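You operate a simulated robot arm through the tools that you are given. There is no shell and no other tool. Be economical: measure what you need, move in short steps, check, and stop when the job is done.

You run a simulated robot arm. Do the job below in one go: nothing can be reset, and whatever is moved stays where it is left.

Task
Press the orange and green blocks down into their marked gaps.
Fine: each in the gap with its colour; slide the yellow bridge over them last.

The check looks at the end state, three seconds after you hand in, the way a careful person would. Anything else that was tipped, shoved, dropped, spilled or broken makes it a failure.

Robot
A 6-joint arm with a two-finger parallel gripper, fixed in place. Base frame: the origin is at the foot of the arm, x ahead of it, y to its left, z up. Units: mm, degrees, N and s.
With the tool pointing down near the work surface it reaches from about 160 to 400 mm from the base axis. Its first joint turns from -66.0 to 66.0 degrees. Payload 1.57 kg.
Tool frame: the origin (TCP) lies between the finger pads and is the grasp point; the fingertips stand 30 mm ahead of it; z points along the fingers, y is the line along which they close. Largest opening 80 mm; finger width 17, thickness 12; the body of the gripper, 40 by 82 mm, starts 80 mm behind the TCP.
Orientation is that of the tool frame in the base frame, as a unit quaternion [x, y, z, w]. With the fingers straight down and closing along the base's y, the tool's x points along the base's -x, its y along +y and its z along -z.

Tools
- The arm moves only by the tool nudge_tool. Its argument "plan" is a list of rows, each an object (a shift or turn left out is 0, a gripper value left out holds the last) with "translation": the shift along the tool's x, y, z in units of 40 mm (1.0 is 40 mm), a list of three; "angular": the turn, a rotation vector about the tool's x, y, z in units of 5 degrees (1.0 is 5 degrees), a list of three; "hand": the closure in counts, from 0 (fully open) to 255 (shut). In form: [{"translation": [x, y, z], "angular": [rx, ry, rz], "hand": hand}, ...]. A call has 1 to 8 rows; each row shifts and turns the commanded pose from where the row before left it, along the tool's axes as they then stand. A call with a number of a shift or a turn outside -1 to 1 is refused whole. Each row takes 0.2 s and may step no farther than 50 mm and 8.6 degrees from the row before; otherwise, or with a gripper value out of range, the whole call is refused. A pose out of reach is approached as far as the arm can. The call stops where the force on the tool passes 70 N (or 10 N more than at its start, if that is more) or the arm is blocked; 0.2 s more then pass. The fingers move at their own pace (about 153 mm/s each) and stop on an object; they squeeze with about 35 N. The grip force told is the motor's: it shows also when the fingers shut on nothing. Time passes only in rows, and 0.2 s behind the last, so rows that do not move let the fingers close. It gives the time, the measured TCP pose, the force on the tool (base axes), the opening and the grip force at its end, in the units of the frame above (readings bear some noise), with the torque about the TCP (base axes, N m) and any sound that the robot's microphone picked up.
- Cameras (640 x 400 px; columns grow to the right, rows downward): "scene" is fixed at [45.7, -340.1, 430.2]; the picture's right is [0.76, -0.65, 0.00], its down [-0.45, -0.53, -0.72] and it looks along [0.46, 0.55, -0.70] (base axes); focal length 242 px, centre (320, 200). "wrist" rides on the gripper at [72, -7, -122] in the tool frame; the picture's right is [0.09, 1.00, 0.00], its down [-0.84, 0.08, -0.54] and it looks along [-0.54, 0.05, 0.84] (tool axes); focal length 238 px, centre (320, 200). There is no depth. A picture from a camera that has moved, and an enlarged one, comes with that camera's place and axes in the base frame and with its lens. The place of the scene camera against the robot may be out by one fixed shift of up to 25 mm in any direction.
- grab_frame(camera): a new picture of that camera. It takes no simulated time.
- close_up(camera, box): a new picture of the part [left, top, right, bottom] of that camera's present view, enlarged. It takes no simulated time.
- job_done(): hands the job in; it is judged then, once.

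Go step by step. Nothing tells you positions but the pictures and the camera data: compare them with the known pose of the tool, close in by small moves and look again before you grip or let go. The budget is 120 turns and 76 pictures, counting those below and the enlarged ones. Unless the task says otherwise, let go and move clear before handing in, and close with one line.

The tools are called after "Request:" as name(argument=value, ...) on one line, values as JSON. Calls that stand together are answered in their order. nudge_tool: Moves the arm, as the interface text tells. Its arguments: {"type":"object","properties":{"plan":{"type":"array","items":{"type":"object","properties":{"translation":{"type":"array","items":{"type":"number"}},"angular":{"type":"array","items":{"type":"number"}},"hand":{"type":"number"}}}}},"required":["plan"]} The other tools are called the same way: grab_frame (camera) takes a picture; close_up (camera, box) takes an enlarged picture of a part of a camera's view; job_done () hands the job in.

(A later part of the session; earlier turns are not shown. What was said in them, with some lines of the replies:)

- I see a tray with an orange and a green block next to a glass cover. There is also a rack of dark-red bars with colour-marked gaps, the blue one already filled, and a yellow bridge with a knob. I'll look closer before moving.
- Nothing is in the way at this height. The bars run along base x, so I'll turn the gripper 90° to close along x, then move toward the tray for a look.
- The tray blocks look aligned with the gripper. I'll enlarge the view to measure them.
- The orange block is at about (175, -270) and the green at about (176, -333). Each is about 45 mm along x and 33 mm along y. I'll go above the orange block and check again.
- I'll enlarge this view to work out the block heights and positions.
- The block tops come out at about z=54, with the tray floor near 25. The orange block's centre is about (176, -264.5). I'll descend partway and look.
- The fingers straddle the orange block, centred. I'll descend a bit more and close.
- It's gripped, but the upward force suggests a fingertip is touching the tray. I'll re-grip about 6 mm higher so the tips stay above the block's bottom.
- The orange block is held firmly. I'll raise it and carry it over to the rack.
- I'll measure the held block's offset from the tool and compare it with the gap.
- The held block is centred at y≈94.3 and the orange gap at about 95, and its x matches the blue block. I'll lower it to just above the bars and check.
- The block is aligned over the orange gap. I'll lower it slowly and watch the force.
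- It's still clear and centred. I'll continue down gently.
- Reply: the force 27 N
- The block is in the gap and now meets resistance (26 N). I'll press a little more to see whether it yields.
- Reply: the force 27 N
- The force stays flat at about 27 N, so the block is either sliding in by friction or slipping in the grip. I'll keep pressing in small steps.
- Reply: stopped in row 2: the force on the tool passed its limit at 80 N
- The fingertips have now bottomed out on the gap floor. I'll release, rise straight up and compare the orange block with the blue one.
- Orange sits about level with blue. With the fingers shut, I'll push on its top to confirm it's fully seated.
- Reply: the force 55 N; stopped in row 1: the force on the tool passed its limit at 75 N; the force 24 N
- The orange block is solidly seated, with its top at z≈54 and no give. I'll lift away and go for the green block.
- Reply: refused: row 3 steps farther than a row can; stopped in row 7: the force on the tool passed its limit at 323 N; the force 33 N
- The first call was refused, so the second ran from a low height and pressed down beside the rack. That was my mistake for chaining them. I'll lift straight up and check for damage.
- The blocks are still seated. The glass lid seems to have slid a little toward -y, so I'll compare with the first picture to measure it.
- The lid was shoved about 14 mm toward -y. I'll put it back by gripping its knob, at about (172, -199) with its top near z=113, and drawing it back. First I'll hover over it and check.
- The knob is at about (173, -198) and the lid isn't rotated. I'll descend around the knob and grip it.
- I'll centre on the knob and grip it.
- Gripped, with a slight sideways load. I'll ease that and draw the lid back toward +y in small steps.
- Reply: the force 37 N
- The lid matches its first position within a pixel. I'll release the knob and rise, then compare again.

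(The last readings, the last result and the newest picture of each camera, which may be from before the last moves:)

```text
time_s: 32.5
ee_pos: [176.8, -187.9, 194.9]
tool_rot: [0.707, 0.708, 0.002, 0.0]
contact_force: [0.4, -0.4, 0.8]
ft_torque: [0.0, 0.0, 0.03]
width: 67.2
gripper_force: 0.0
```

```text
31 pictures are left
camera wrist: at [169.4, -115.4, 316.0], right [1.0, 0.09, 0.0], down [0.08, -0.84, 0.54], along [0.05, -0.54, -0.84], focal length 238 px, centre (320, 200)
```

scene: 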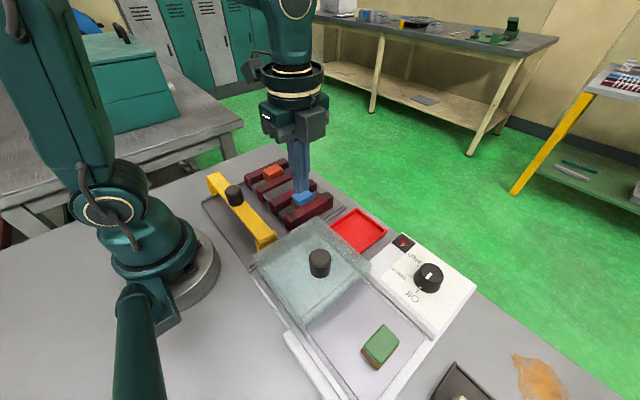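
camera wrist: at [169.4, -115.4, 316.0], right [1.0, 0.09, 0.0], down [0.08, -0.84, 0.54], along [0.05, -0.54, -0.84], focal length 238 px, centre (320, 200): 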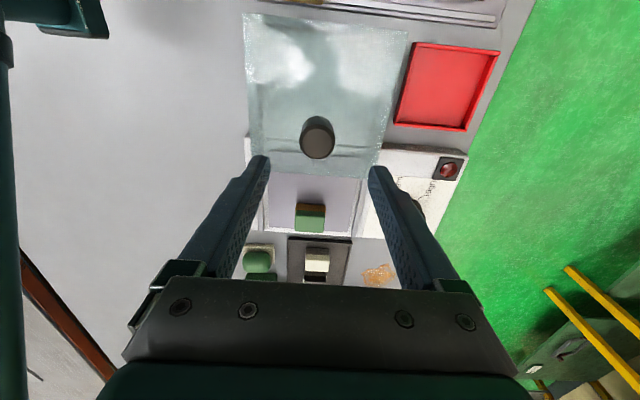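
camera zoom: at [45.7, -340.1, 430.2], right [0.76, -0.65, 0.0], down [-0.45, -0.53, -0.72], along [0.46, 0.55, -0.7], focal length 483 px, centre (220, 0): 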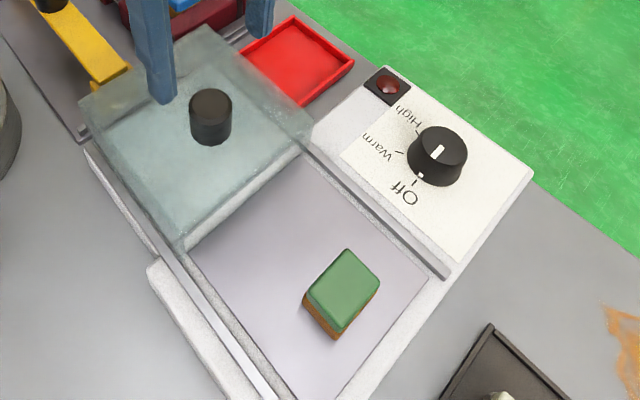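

The lid is back where it was. Now for the green block at about (177, -322). I'll move over it at height, one call at a time.

Request:
nudge_tool(plan=[{"translation": [-0.84, 0, 0]}, {"translation": [-0.84, 0, 0]}, {"translation": [-0.84, 0, 0]}, {"translation": [-0.84, 0, 0]}, {"translation": [0, 0, 0.9]}, {"translation": [0, 0, 0.9]}, {"translation": [0, 0, 0.8]}, {}])

Request:
close_up(camera="wrist", box=[220, 80, 420, 240])

```text
time_s: 34.3
ee_pos: [173.2, -319.4, 88.7]
tool_rot: [0.706, 0.708, 0.002, 0.001]
contact_force: [-0.9, 1.0, -0.3]
ft_torque: [0.02, 0.0, 0.01]
width: 67.3
gripper_force: 0.0
```

```text
2.50 times, centred on (320, 160) of wrist
camera zoom: at [166.8, -248.7, 211.2], right [1.0, 0.09, 0.0], down [0.08, -0.84, 0.54], along [0.05, -0.54, -0.84], focal length 596 px, centre (320, 300)
```

zoom: 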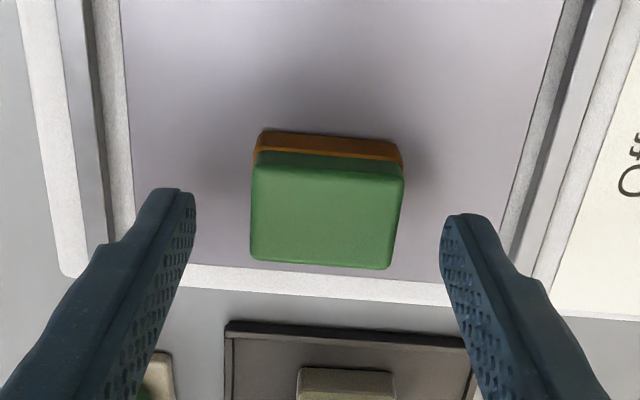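

The green block is centred in y and about 2 mm toward +x. I'll correct, descend to TCP z≈71 and grip.

Request:
nudge_tool(plan=[{"translation": [0, 0.055, 0.2]}, {"translation": [0, 0, 0.25]}, {}, {"hand": 160}, {}, {}, {}])

Request:
close_up(camera="wrist", box=[220, 80, 420, 240])

```text
time_s: 35.9
ee_pos: [177.2, -319.8, 73.2]
tool_rot: [0.707, 0.708, 0.002, 0.0]
contact_force: [0.0, 0.1, 0.4]
ft_torque: [0.0, 0.01, 0.02]
width: 40.9
gripper_force: 35.0
```

```text
2.50 times, centred on (320, 160) of wrist
camera zoom: at [169.9, -248.3, 195.3], right [1.0, 0.09, 0.0], down [0.08, -0.84, 0.54], along [0.05, -0.54, -0.84], focal length 596 px, centre (320, 300)
```

zoom: 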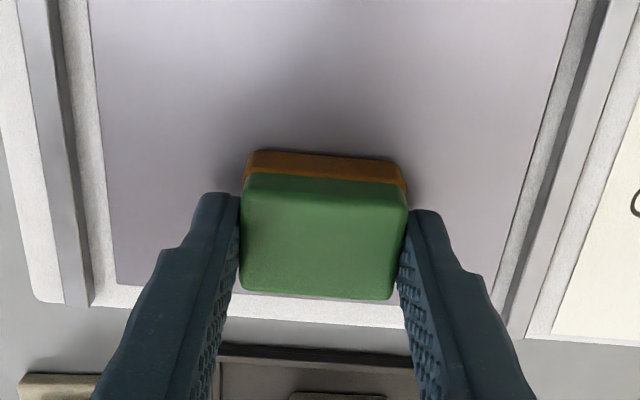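

Gripped. I'll lift straight up to a safe height.

Request:
nudge_tool(plan=[{"translation": [0, 0, -0.5]}, {"translation": [0, 0, -0.9]}, {"translation": [0, 0, -0.9]}, {"translation": [0, 0, -0.9]}, {}])

```text
time_s: 37.1
ee_pos: [177.8, -318.9, 201.2]
tool_rot: [0.706, 0.708, 0.002, 0.001]
contact_force: [-0.8, -1.2, -0.4]
ft_torque: [-0.01, -0.01, -0.03]
width: 41.0
gripper_force: 35.0
```

I'm at safe height with the block held, and will carry it toward the green gap.

Request:
nudge_tool(plan=[{"translation": [0.9, 0.29, 0]}, {"translation": [0.9, 0.29, 0]}, {"translation": [0.9, 0.29, 0]}, {"translation": [0.9, 0.29, 0]}, {"translation": [0.9, 0.29, 0]}, {"translation": [0.9, 0.29, 0]}, {"translation": [0.9, 0.29, 0]}, {"translation": [0.9, 0.29, 0]}])

```text
time_s: 38.9
ee_pos: [267.9, -32.1, 199.6]
tool_rot: [0.707, 0.708, 0.002, 0.0]
contact_force: [0.3, 0.0, -0.6]
ft_torque: [-0.04, -0.02, -0.02]
width: 41.0
gripper_force: 35.5
```

Request:
nudge_tool(plan=[{"translation": [0.87, 0.04, 0]}, {"translation": [0.86, 0.04, 0]}, {"translation": [0, 0, 0.9]}, {"translation": [0, 0, 0.9]}, {"translation": [0, 0, 0.6]}, {}])

Request:
close_up(camera="wrist", box=[200, 60, 440, 240])

Request:
close_up(camera="scene", box=[220, 120, 340, 220])

```text
time_s: 40.3
ee_pos: [272.9, 37.5, 103.6]
tool_rot: [0.706, 0.708, 0.002, 0.001]
contact_force: [0.1, -0.1, 0.2]
ft_torque: [-0.02, 0.01, -0.01]
width: 40.9
gripper_force: 34.8
```

```text
2.22 times, centred on (320, 150) of wrist
camera zoom: at [266.2, 108.2, 226.1], right [1.0, 0.09, 0.0], down [0.08, -0.84, 0.54], along [0.05, -0.54, -0.84], focal length 530 px, centre (320, 311)
```

zoom: 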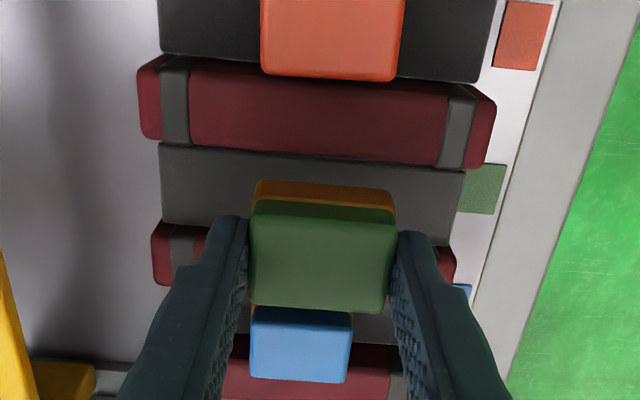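

```text
4.00 times, centred on (280, 170) of scene
camera zoom: at [45.7, -340.1, 430.2], right [0.76, -0.65, 0.0], down [-0.45, -0.53, -0.72], along [0.46, 0.55, -0.7], focal length 966 px, centre (480, 320)
```

zoom: 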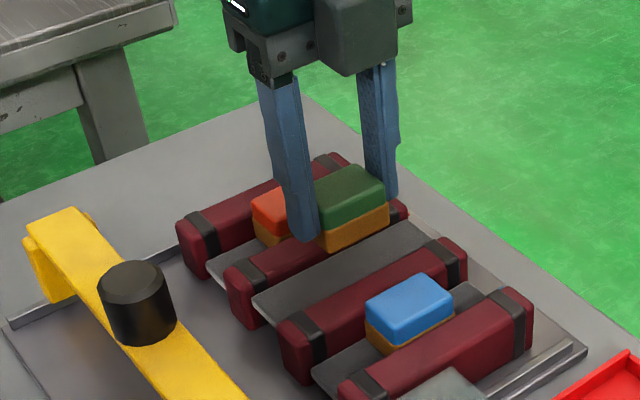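

The green gap's centre is y≈37 and the block is at about 38. I'll shift by -1 mm and lower gradually.

Request:
nudge_tool(plan=[{"translation": [-0.03, -0.03, 0.2]}, {"translation": [0, 0, 0.2]}, {"translation": [0, 0, 0.15]}, {"translation": [0, 0, 0.1]}, {}])

Request:
close_up(camera="wrist", box=[200, 60, 440, 240])

```text
time_s: 41.5
ee_pos: [271.5, 35.4, 78.7]
tool_rot: [0.706, 0.708, 0.002, 0.0]
contact_force: [-0.3, 0.2, -1.3]
ft_torque: [-0.02, 0.07, -0.02]
width: 41.0
gripper_force: 34.9
```

```text
2.22 times, centred on (320, 150) of wrist
camera zoom: at [264.8, 107.2, 201.3], right [1.0, 0.09, 0.0], down [0.08, -0.84, 0.54], along [0.05, -0.54, -0.84], focal length 530 px, centre (320, 311)
```

zoom: 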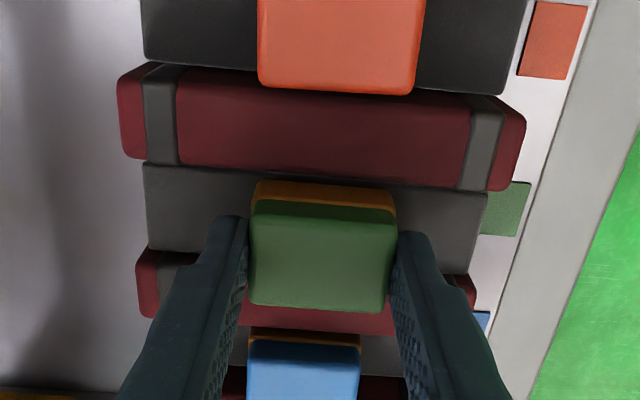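

The block is still about 1.5 mm too far toward +y. I'll correct and continue down.

Request:
nudge_tool(plan=[{"translation": [-0.035, 0, 0]}, {"translation": [0, 0, 0.1]}, {"translation": [0, 0, 0.1]}, {"translation": [0, 0, 0.07]}, {}])

Request:
close_up(camera="wrist", box=[200, 60, 440, 240])

```text
time_s: 42.7
ee_pos: [272.5, 35.8, 69.1]
tool_rot: [0.707, 0.708, 0.002, 0.001]
contact_force: [0.9, -1.8, 1.6]
ft_torque: [-0.07, 0.05, -0.02]
width: 41.1
gripper_force: 35.1
```

```text
2.22 times, centred on (320, 150) of wrist
camera zoom: at [264.6, 106.5, 190.9], right [1.0, 0.09, 0.0], down [0.08, -0.84, 0.54], along [0.06, -0.54, -0.84], focal length 530 px, centre (320, 311)
```

zoom: 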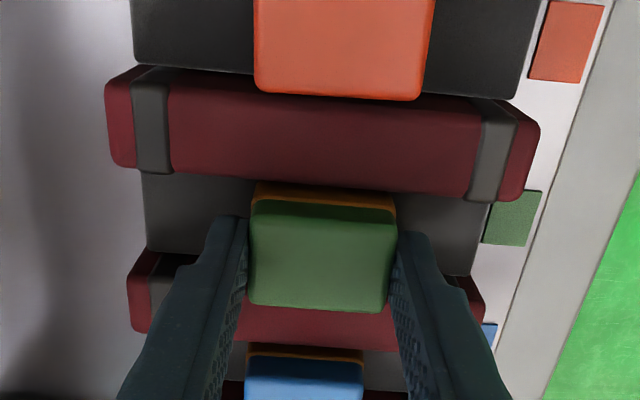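

Entering without contact. I'll continue pressing down in small steps.

Request:
nudge_tool(plan=[{"translation": [0, 0, 0.07]}, {"translation": [0, 0, 0.07]}, {"translation": [0, 0, 0.06]}, {}])

```text
time_s: 43.7
ee_pos: [271.5, 33.9, 61.5]
tool_rot: [0.706, 0.708, 0.003, 0.002]
contact_force: [-6.6, 2.7, 27.0]
ft_torque: [0.07, 0.37, 0.02]
width: 40.8
gripper_force: 34.6
```

Request:
nudge_tool(plan=[{"translation": [0, 0, 0.05]}, {"translation": [0, 0, 0.05]}, {"translation": [0, 0, 0.04]}, {}])

Request:
close_up(camera="scene", box=[220, 120, 340, 220])

```text
time_s: 44.7
ee_pos: [272.3, 33.8, 56.1]
tool_rot: [0.706, 0.708, 0.003, 0.001]
contact_force: [-7.0, 8.3, 41.8]
ft_torque: [0.05, 0.94, -0.17]
width: 41.1
gripper_force: 35.0
```

```text
4.00 times, centred on (280, 170) of scene
camera zoom: at [45.6, -340.1, 430.2], right [0.76, -0.65, 0.0], down [-0.45, -0.53, -0.72], along [0.46, 0.55, -0.7], focal length 966 px, centre (480, 320)
```

zoom: 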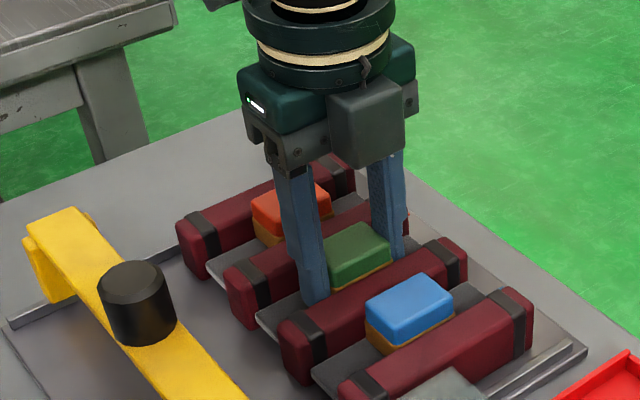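

Green is in its gap, level with the others, and the fingertips have bottomed out. I'll release and rise straight up.

Request:
nudge_tool(plan=[{"hand": 100}, {}, {"translation": [0, 0, -0.4]}, {"translation": [0, 0, -0.8]}, {"hand": 255}, {}, {}])

Request:
grab_frame(camera="wrist")

```text
time_s: 46.3
ee_pos: [273.1, 33.1, 102.3]
tool_rot: [0.706, 0.708, 0.002, 0.001]
contact_force: [-1.0, -0.9, 0.3]
ft_torque: [0.02, 0.04, -0.02]
width: 0.2
gripper_force: 21.0
```

```text
23 pictures are left
camera wrist: at [266.2, 104.5, 224.0], right [1.0, 0.09, 0.0], down [0.08, -0.84, 0.54], along [0.05, -0.54, -0.84], focal length 238 px, centre (320, 200)
```

wrist: 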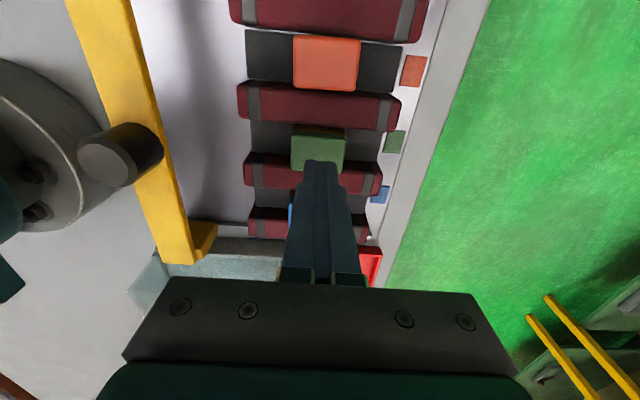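

Now a firm push on the green block's top with the closed fingers.

Request:
nudge_tool(plan=[{"translation": [0.07, 0, 0.2]}, {"translation": [0, 0, 0.1]}, {"translation": [0, 0, 0.05]}, {"translation": [0, 0, 0.05]}, {"translation": [0, 0, 0.05]}, {"translation": [0, 0, 0.05]}])

```text
time_s: 47.7
ee_pos: [272.3, 36.6, 85.2]
tool_rot: [0.706, 0.708, 0.004, 0.002]
contact_force: [-10.8, 1.2, 45.9]
ft_torque: [0.03, 0.4, 0.02]
width: 0.1
gripper_force: 21.2
```

Green is seated at the same height as orange. Next is the bridge, whose knob I estimate at (152, 40) with its top near z≈103. I'll raise first.

Request:
nudge_tool(plan=[{"translation": [0, 0, -0.5]}, {"translation": [0, 0, -0.9]}, {"translation": [0, 0, -0.9], "hand": 40}, {"translation": [0.03, -0.9, 0]}, {"translation": [0.03, -0.9, 0]}, {"translation": [0.03, -0.6, 0]}, {}])

Request:
grab_frame(camera="wrist")

Request:
grab_frame(camera="scene")

```text
time_s: 49.3
ee_pos: [175.9, 40.4, 174.7]
tool_rot: [0.706, 0.708, 0.002, 0.0]
contact_force: [-0.2, 0.3, 0.1]
ft_torque: [0.01, 0.01, 0.0]
width: 67.2
gripper_force: 0.2
```

```text
22 pictures are left
camera wrist: at [168.3, 110.7, 296.6], right [1.0, 0.09, 0.0], down [0.08, -0.84, 0.54], along [0.05, -0.54, -0.84], focal length 238 px, centre (320, 200)
```

wrist: 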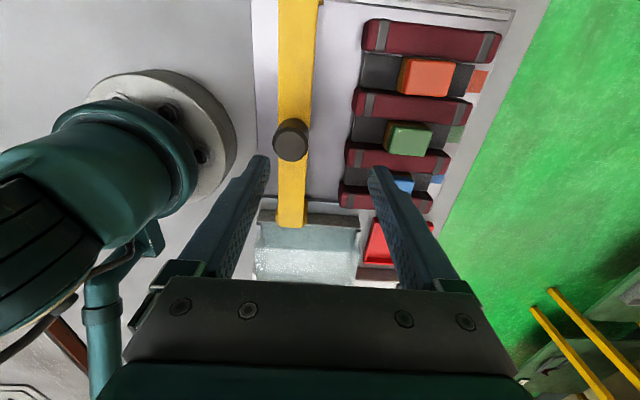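

```text
21 pictures are left
```

scene: 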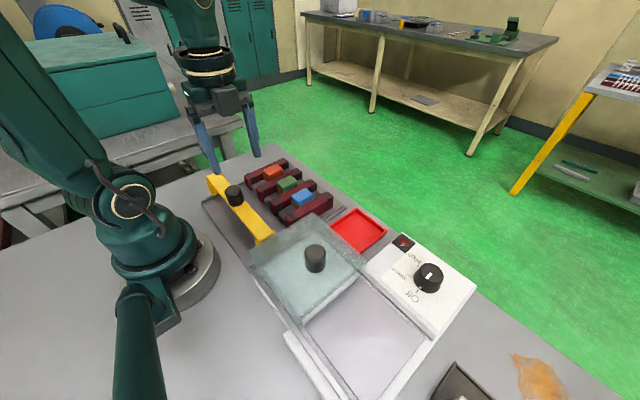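

The knob is at about (151, 42). I'll move over it, staying above it for now.

Request:
nudge_tool(plan=[{"translation": [0.04, -0.3, 0.3]}, {"translation": [0, -0.3, 0.15]}, {}, {}])

Request:
grab_frame(camera="wrist")

```text
time_s: 50.3
ee_pos: [150.9, 41.7, 157.7]
tool_rot: [0.706, 0.708, 0.002, 0.0]
contact_force: [-0.4, -0.6, -0.6]
ft_torque: [0.0, 0.01, 0.02]
width: 67.5
gripper_force: 0.1
```

```text
20 pictures are left
camera wrist: at [144.4, 113.1, 279.4], right [1.0, 0.09, 0.0], down [0.08, -0.84, 0.54], along [0.05, -0.54, -0.84], focal length 238 px, centre (320, 200)
```

wrist: 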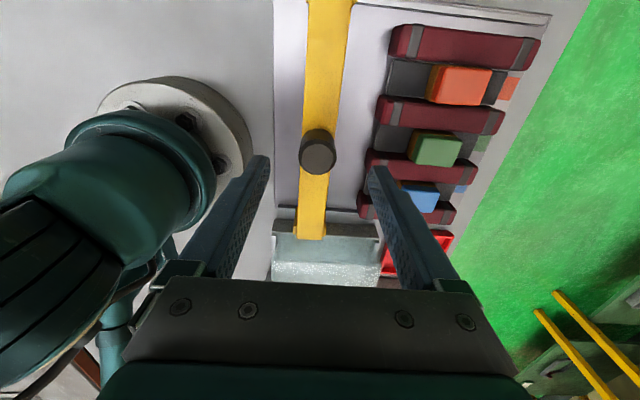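

Aligned. I'll descend around the knob in two steps.

Request:
nudge_tool(plan=[{"translation": [0.02, -0.02, 0.5]}, {"translation": [0, 0, 0.5]}, {}])

Request:
close_up(camera="scene", box=[190, 140, 350, 260])

```text
time_s: 51.1
ee_pos: [150.3, 41.4, 118.6]
tool_rot: [0.706, 0.708, 0.002, 0.001]
contact_force: [-0.2, 0.5, 0.2]
ft_torque: [0.02, 0.01, -0.01]
width: 67.6
gripper_force: 0.1
```

```text
3.33 times, centred on (270, 200) of scene
camera zoom: at [45.7, -340.1, 430.2], right [0.76, -0.65, 0.0], down [-0.45, -0.53, -0.72], along [0.46, 0.55, -0.7], focal length 805 px, centre (487, 200)
```

zoom: 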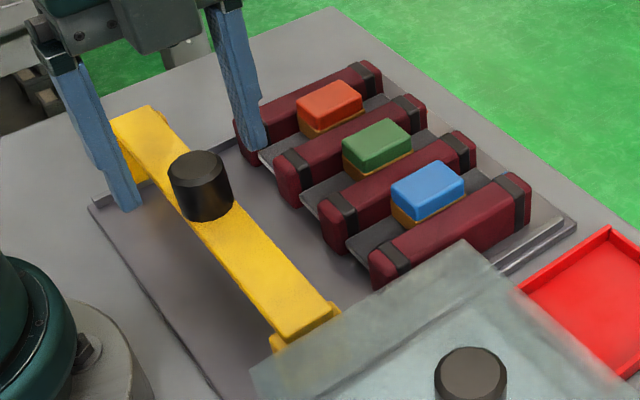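

The scene view suggests some y offset. I'll verify with the wrist camera before gripping.

Request:
close_up(camera="wrist", box=[220, 100, 420, 260])

```text
2.50 times, centred on (320, 180) of wrist
camera zoom: at [143.0, 113.4, 240.1], right [1.0, 0.09, 0.0], down [0.08, -0.84, 0.54], along [0.05, -0.54, -0.84], focal length 596 px, centre (320, 250)
```

zoom: 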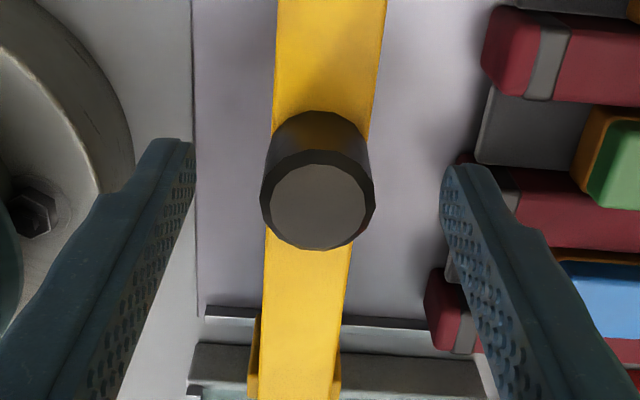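

The knob is about 4 mm further toward -y and its top is near z≈97. I'll correct, go slightly lower, and grip.

Request:
nudge_tool(plan=[{"translation": [-0.1, 0, 0]}, {"translation": [0, 0, 0.1]}, {}, {"hand": 200}, {}, {}, {}])

Request:
close_up(camera="scene", box=[190, 140, 350, 260])

```text
time_s: 52.7
ee_pos: [150.2, 39.0, 112.8]
tool_rot: [0.706, 0.708, 0.002, 0.001]
contact_force: [1.6, 1.4, -10.9]
ft_torque: [-0.03, 0.06, 0.0]
width: 30.9
gripper_force: 40.3
```

```text
3.33 times, centred on (270, 200) of scene
camera zoom: at [45.7, -340.1, 430.2], right [0.76, -0.65, 0.0], down [-0.45, -0.53, -0.72], along [0.46, 0.55, -0.7], focal length 805 px, centre (487, 200)
```

zoom: 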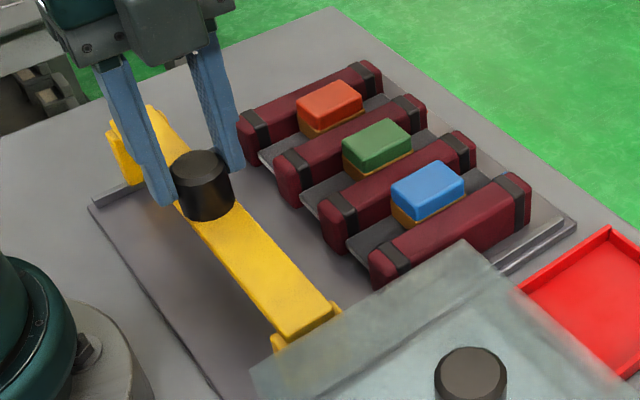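

Gripped. I'll slide the bridge toward +x in short steps and watch the force.

Request:
nudge_tool(plan=[{"translation": [0, 0.2, 0]}, {"translation": [0, 0.2, 0]}, {"translation": [0, 0.2, 0]}, {"translation": [0, 0.2, 0]}, {}])

Request:
close_up(camera="scene", box=[190, 140, 350, 260])

```text
time_s: 53.9
ee_pos: [184.5, 38.5, 112.1]
tool_rot: [0.707, 0.707, 0.004, 0.0]
contact_force: [-2.0, 19.0, 3.6]
ft_torque: [0.84, 0.56, -0.14]
width: 31.1
gripper_force: 40.0
```

```text
3.33 times, centred on (270, 200) of scene
camera zoom: at [45.7, -340.1, 430.2], right [0.76, -0.65, 0.0], down [-0.45, -0.53, -0.72], along [0.46, 0.55, -0.7], focal length 805 px, centre (487, 200)
```

zoom: 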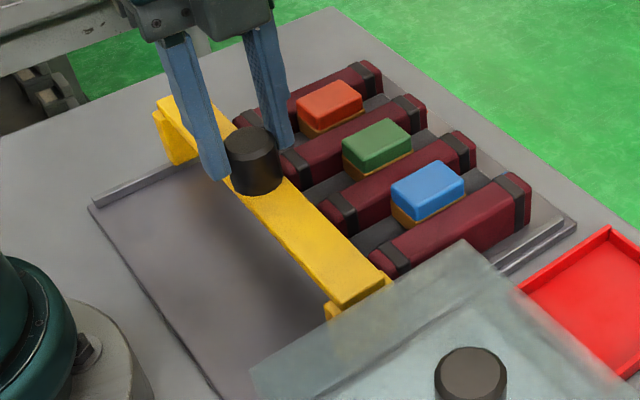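

It slides well, with a small side load. I'll ease that and continue up to just before the blocks.

Request:
nudge_tool(plan=[{"translation": [0.02, 0.2, 0]}, {"translation": [0, 0.2, 0]}, {"translation": [0, 0.2, 0]}, {"translation": [0, 0.2, 0]}, {"translation": [0, 0.2, 0]}, {}])

Request:
close_up(camera="scene", box=[190, 140, 350, 260])

```text
time_s: 55.3
ee_pos: [223.0, 37.8, 111.6]
tool_rot: [0.706, 0.708, 0.002, 0.001]
contact_force: [-0.6, -10.2, 29.3]
ft_torque: [-0.37, 0.35, -0.03]
width: 31.0
gripper_force: 40.1
```

```text
3.33 times, centred on (270, 200) of scene
camera zoom: at [45.6, -340.1, 430.2], right [0.76, -0.65, 0.0], down [-0.45, -0.53, -0.72], along [0.46, 0.55, -0.7], focal length 805 px, centre (487, 200)
```

zoom: 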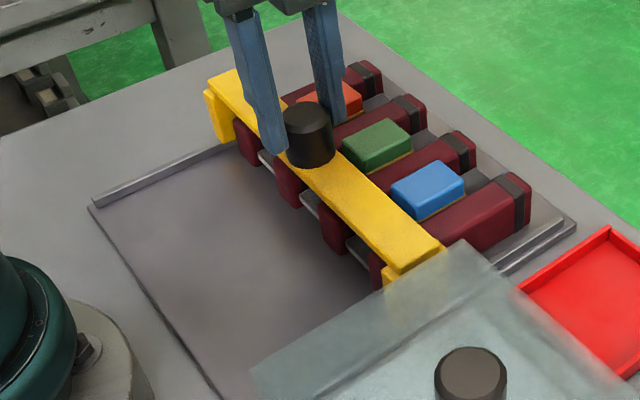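

The bridge passes over the bar ends, though I'm pressing down slightly. I'll ease up about 1 mm and continue gently over the blocks.

Request:
nudge_tool(plan=[{"translation": [-0.01, 0, -0.03]}, {"translation": [0, 0.15, 0]}, {"translation": [0, 0.15, 0]}, {"translation": [0, 0.15, 0]}, {}])

Request:
close_up(camera="scene", box=[190, 140, 350, 260])

```text
time_s: 56.5
ee_pos: [240.7, 40.4, 114.2]
tool_rot: [0.707, 0.708, 0.001, 0.0]
contact_force: [-1.4, -8.6, -29.2]
ft_torque: [-0.19, 0.11, 0.01]
width: 31.1
gripper_force: 40.1
```

```text
3.33 times, centred on (270, 200) of scene
camera zoom: at [45.7, -340.1, 430.2], right [0.76, -0.65, 0.0], down [-0.45, -0.53, -0.72], along [0.46, 0.55, -0.7], focal length 805 px, centre (487, 200)
```

zoom: 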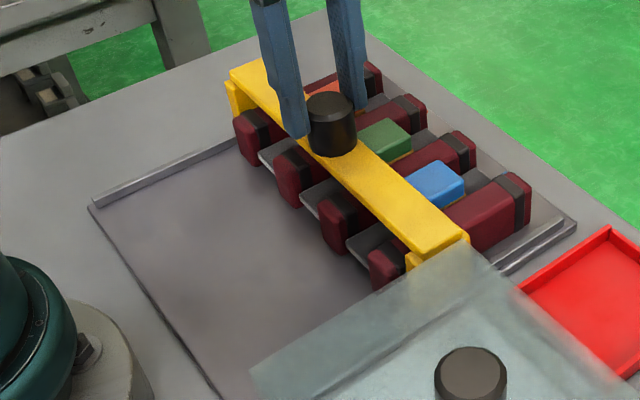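

It's gliding over the blocks freely. I'll ease the vertical load and go on to x≈271, centred over the blocks.

Request:
nudge_tool(plan=[{"translation": [-0.01, 0, 0.015]}, {"translation": [0, 0.15, 0]}, {"translation": [0, 0.15, 0]}, {"translation": [0, 0.15, 0]}, {"translation": [0, 0.15, 0]}, {"translation": [0, 0.15, 0]}, {}])

Request:
close_up(camera="scene", box=[190, 140, 350, 260])

Request:
grab_frame(camera="wrist")

```text
time_s: 58.1
ee_pos: [270.8, 40.8, 113.9]
tool_rot: [0.707, 0.707, 0.003, -0.001]
contact_force: [-8.2, 23.7, 19.8]
ft_torque: [0.51, 0.41, -0.02]
width: 30.9
gripper_force: 40.2
```

```text
3.33 times, centred on (270, 200) of scene
camera zoom: at [45.6, -340.1, 430.2], right [0.76, -0.65, 0.0], down [-0.45, -0.53, -0.72], along [0.46, 0.55, -0.7], focal length 805 px, centre (487, 200)
```

zoom: 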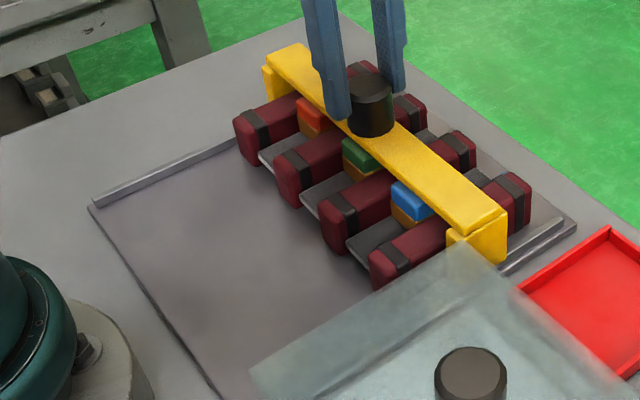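

```text
12 pictures are left
camera wrist: at [263.1, 110.1, 235.7], right [1.0, 0.09, 0.0], down [0.08, -0.84, 0.54], along [0.05, -0.53, -0.84], focal length 238 px, centre (320, 200)
```

wrist: 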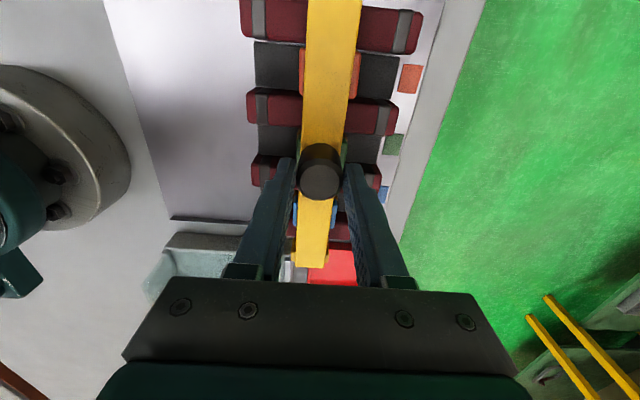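

The bridge is centred over all three blocks. I'll release the knob and rise straight up.

Request:
nudge_tool(plan=[{"hand": 40}, {}, {}, {"translation": [0, 0, -0.5]}, {"translation": [0, 0, -0.9]}, {"translation": [0, 0, -0.9]}, {}])

Request:
grab_frame(camera="wrist")

Request:
close_up(camera="scene", box=[190, 140, 510, 400])

```text
time_s: 59.7
ee_pos: [271.6, 36.9, 204.3]
tool_rot: [0.707, 0.708, 0.002, 0.0]
contact_force: [-0.8, -0.8, 1.0]
ft_torque: [0.01, -0.02, 0.02]
width: 67.7
gripper_force: 0.1
```

```text
11 pictures are left
camera wrist: at [264.9, 108.4, 325.8], right [1.0, 0.09, 0.0], down [0.08, -0.84, 0.54], along [0.05, -0.54, -0.84], focal length 238 px, centre (320, 200)
```

wrist: 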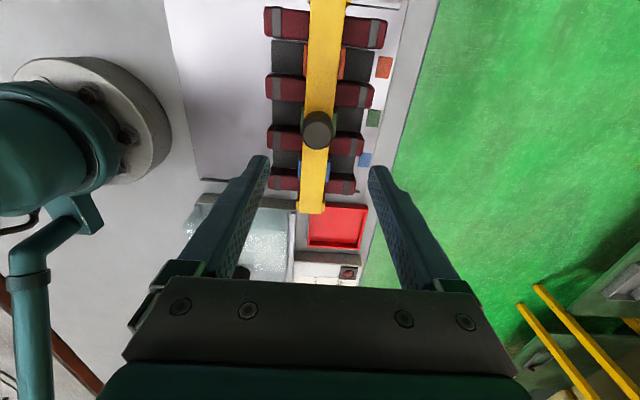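

```text
1.54 times, centred on (350, 270) of scene
camera zoom: at [45.7, -340.1, 430.2], right [0.76, -0.65, 0.0], down [-0.45, -0.53, -0.72], along [0.46, 0.55, -0.7], focal length 372 px, centre (274, 92)
```

zoom: 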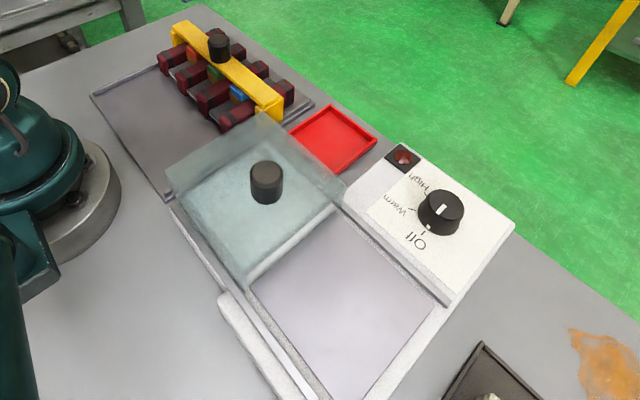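

All three blocks are in their own gaps under the bridge, the lid is back in place and the gripper is clear. I'm handing in.

Request:
job_done()

```text
The job is handed in.
```

The orange and green blocks are pressed down in their marked gaps and the yellow bridge is over all three. Along the way I knocked the glass lid about 14 mm out of place and pressed hard (323 N) on the surface beside the rack. I slid the lid back to within about a millimetre, saw no damage in the pictures, and the blue block shifted by 1–3 mm but stayed in its gap.
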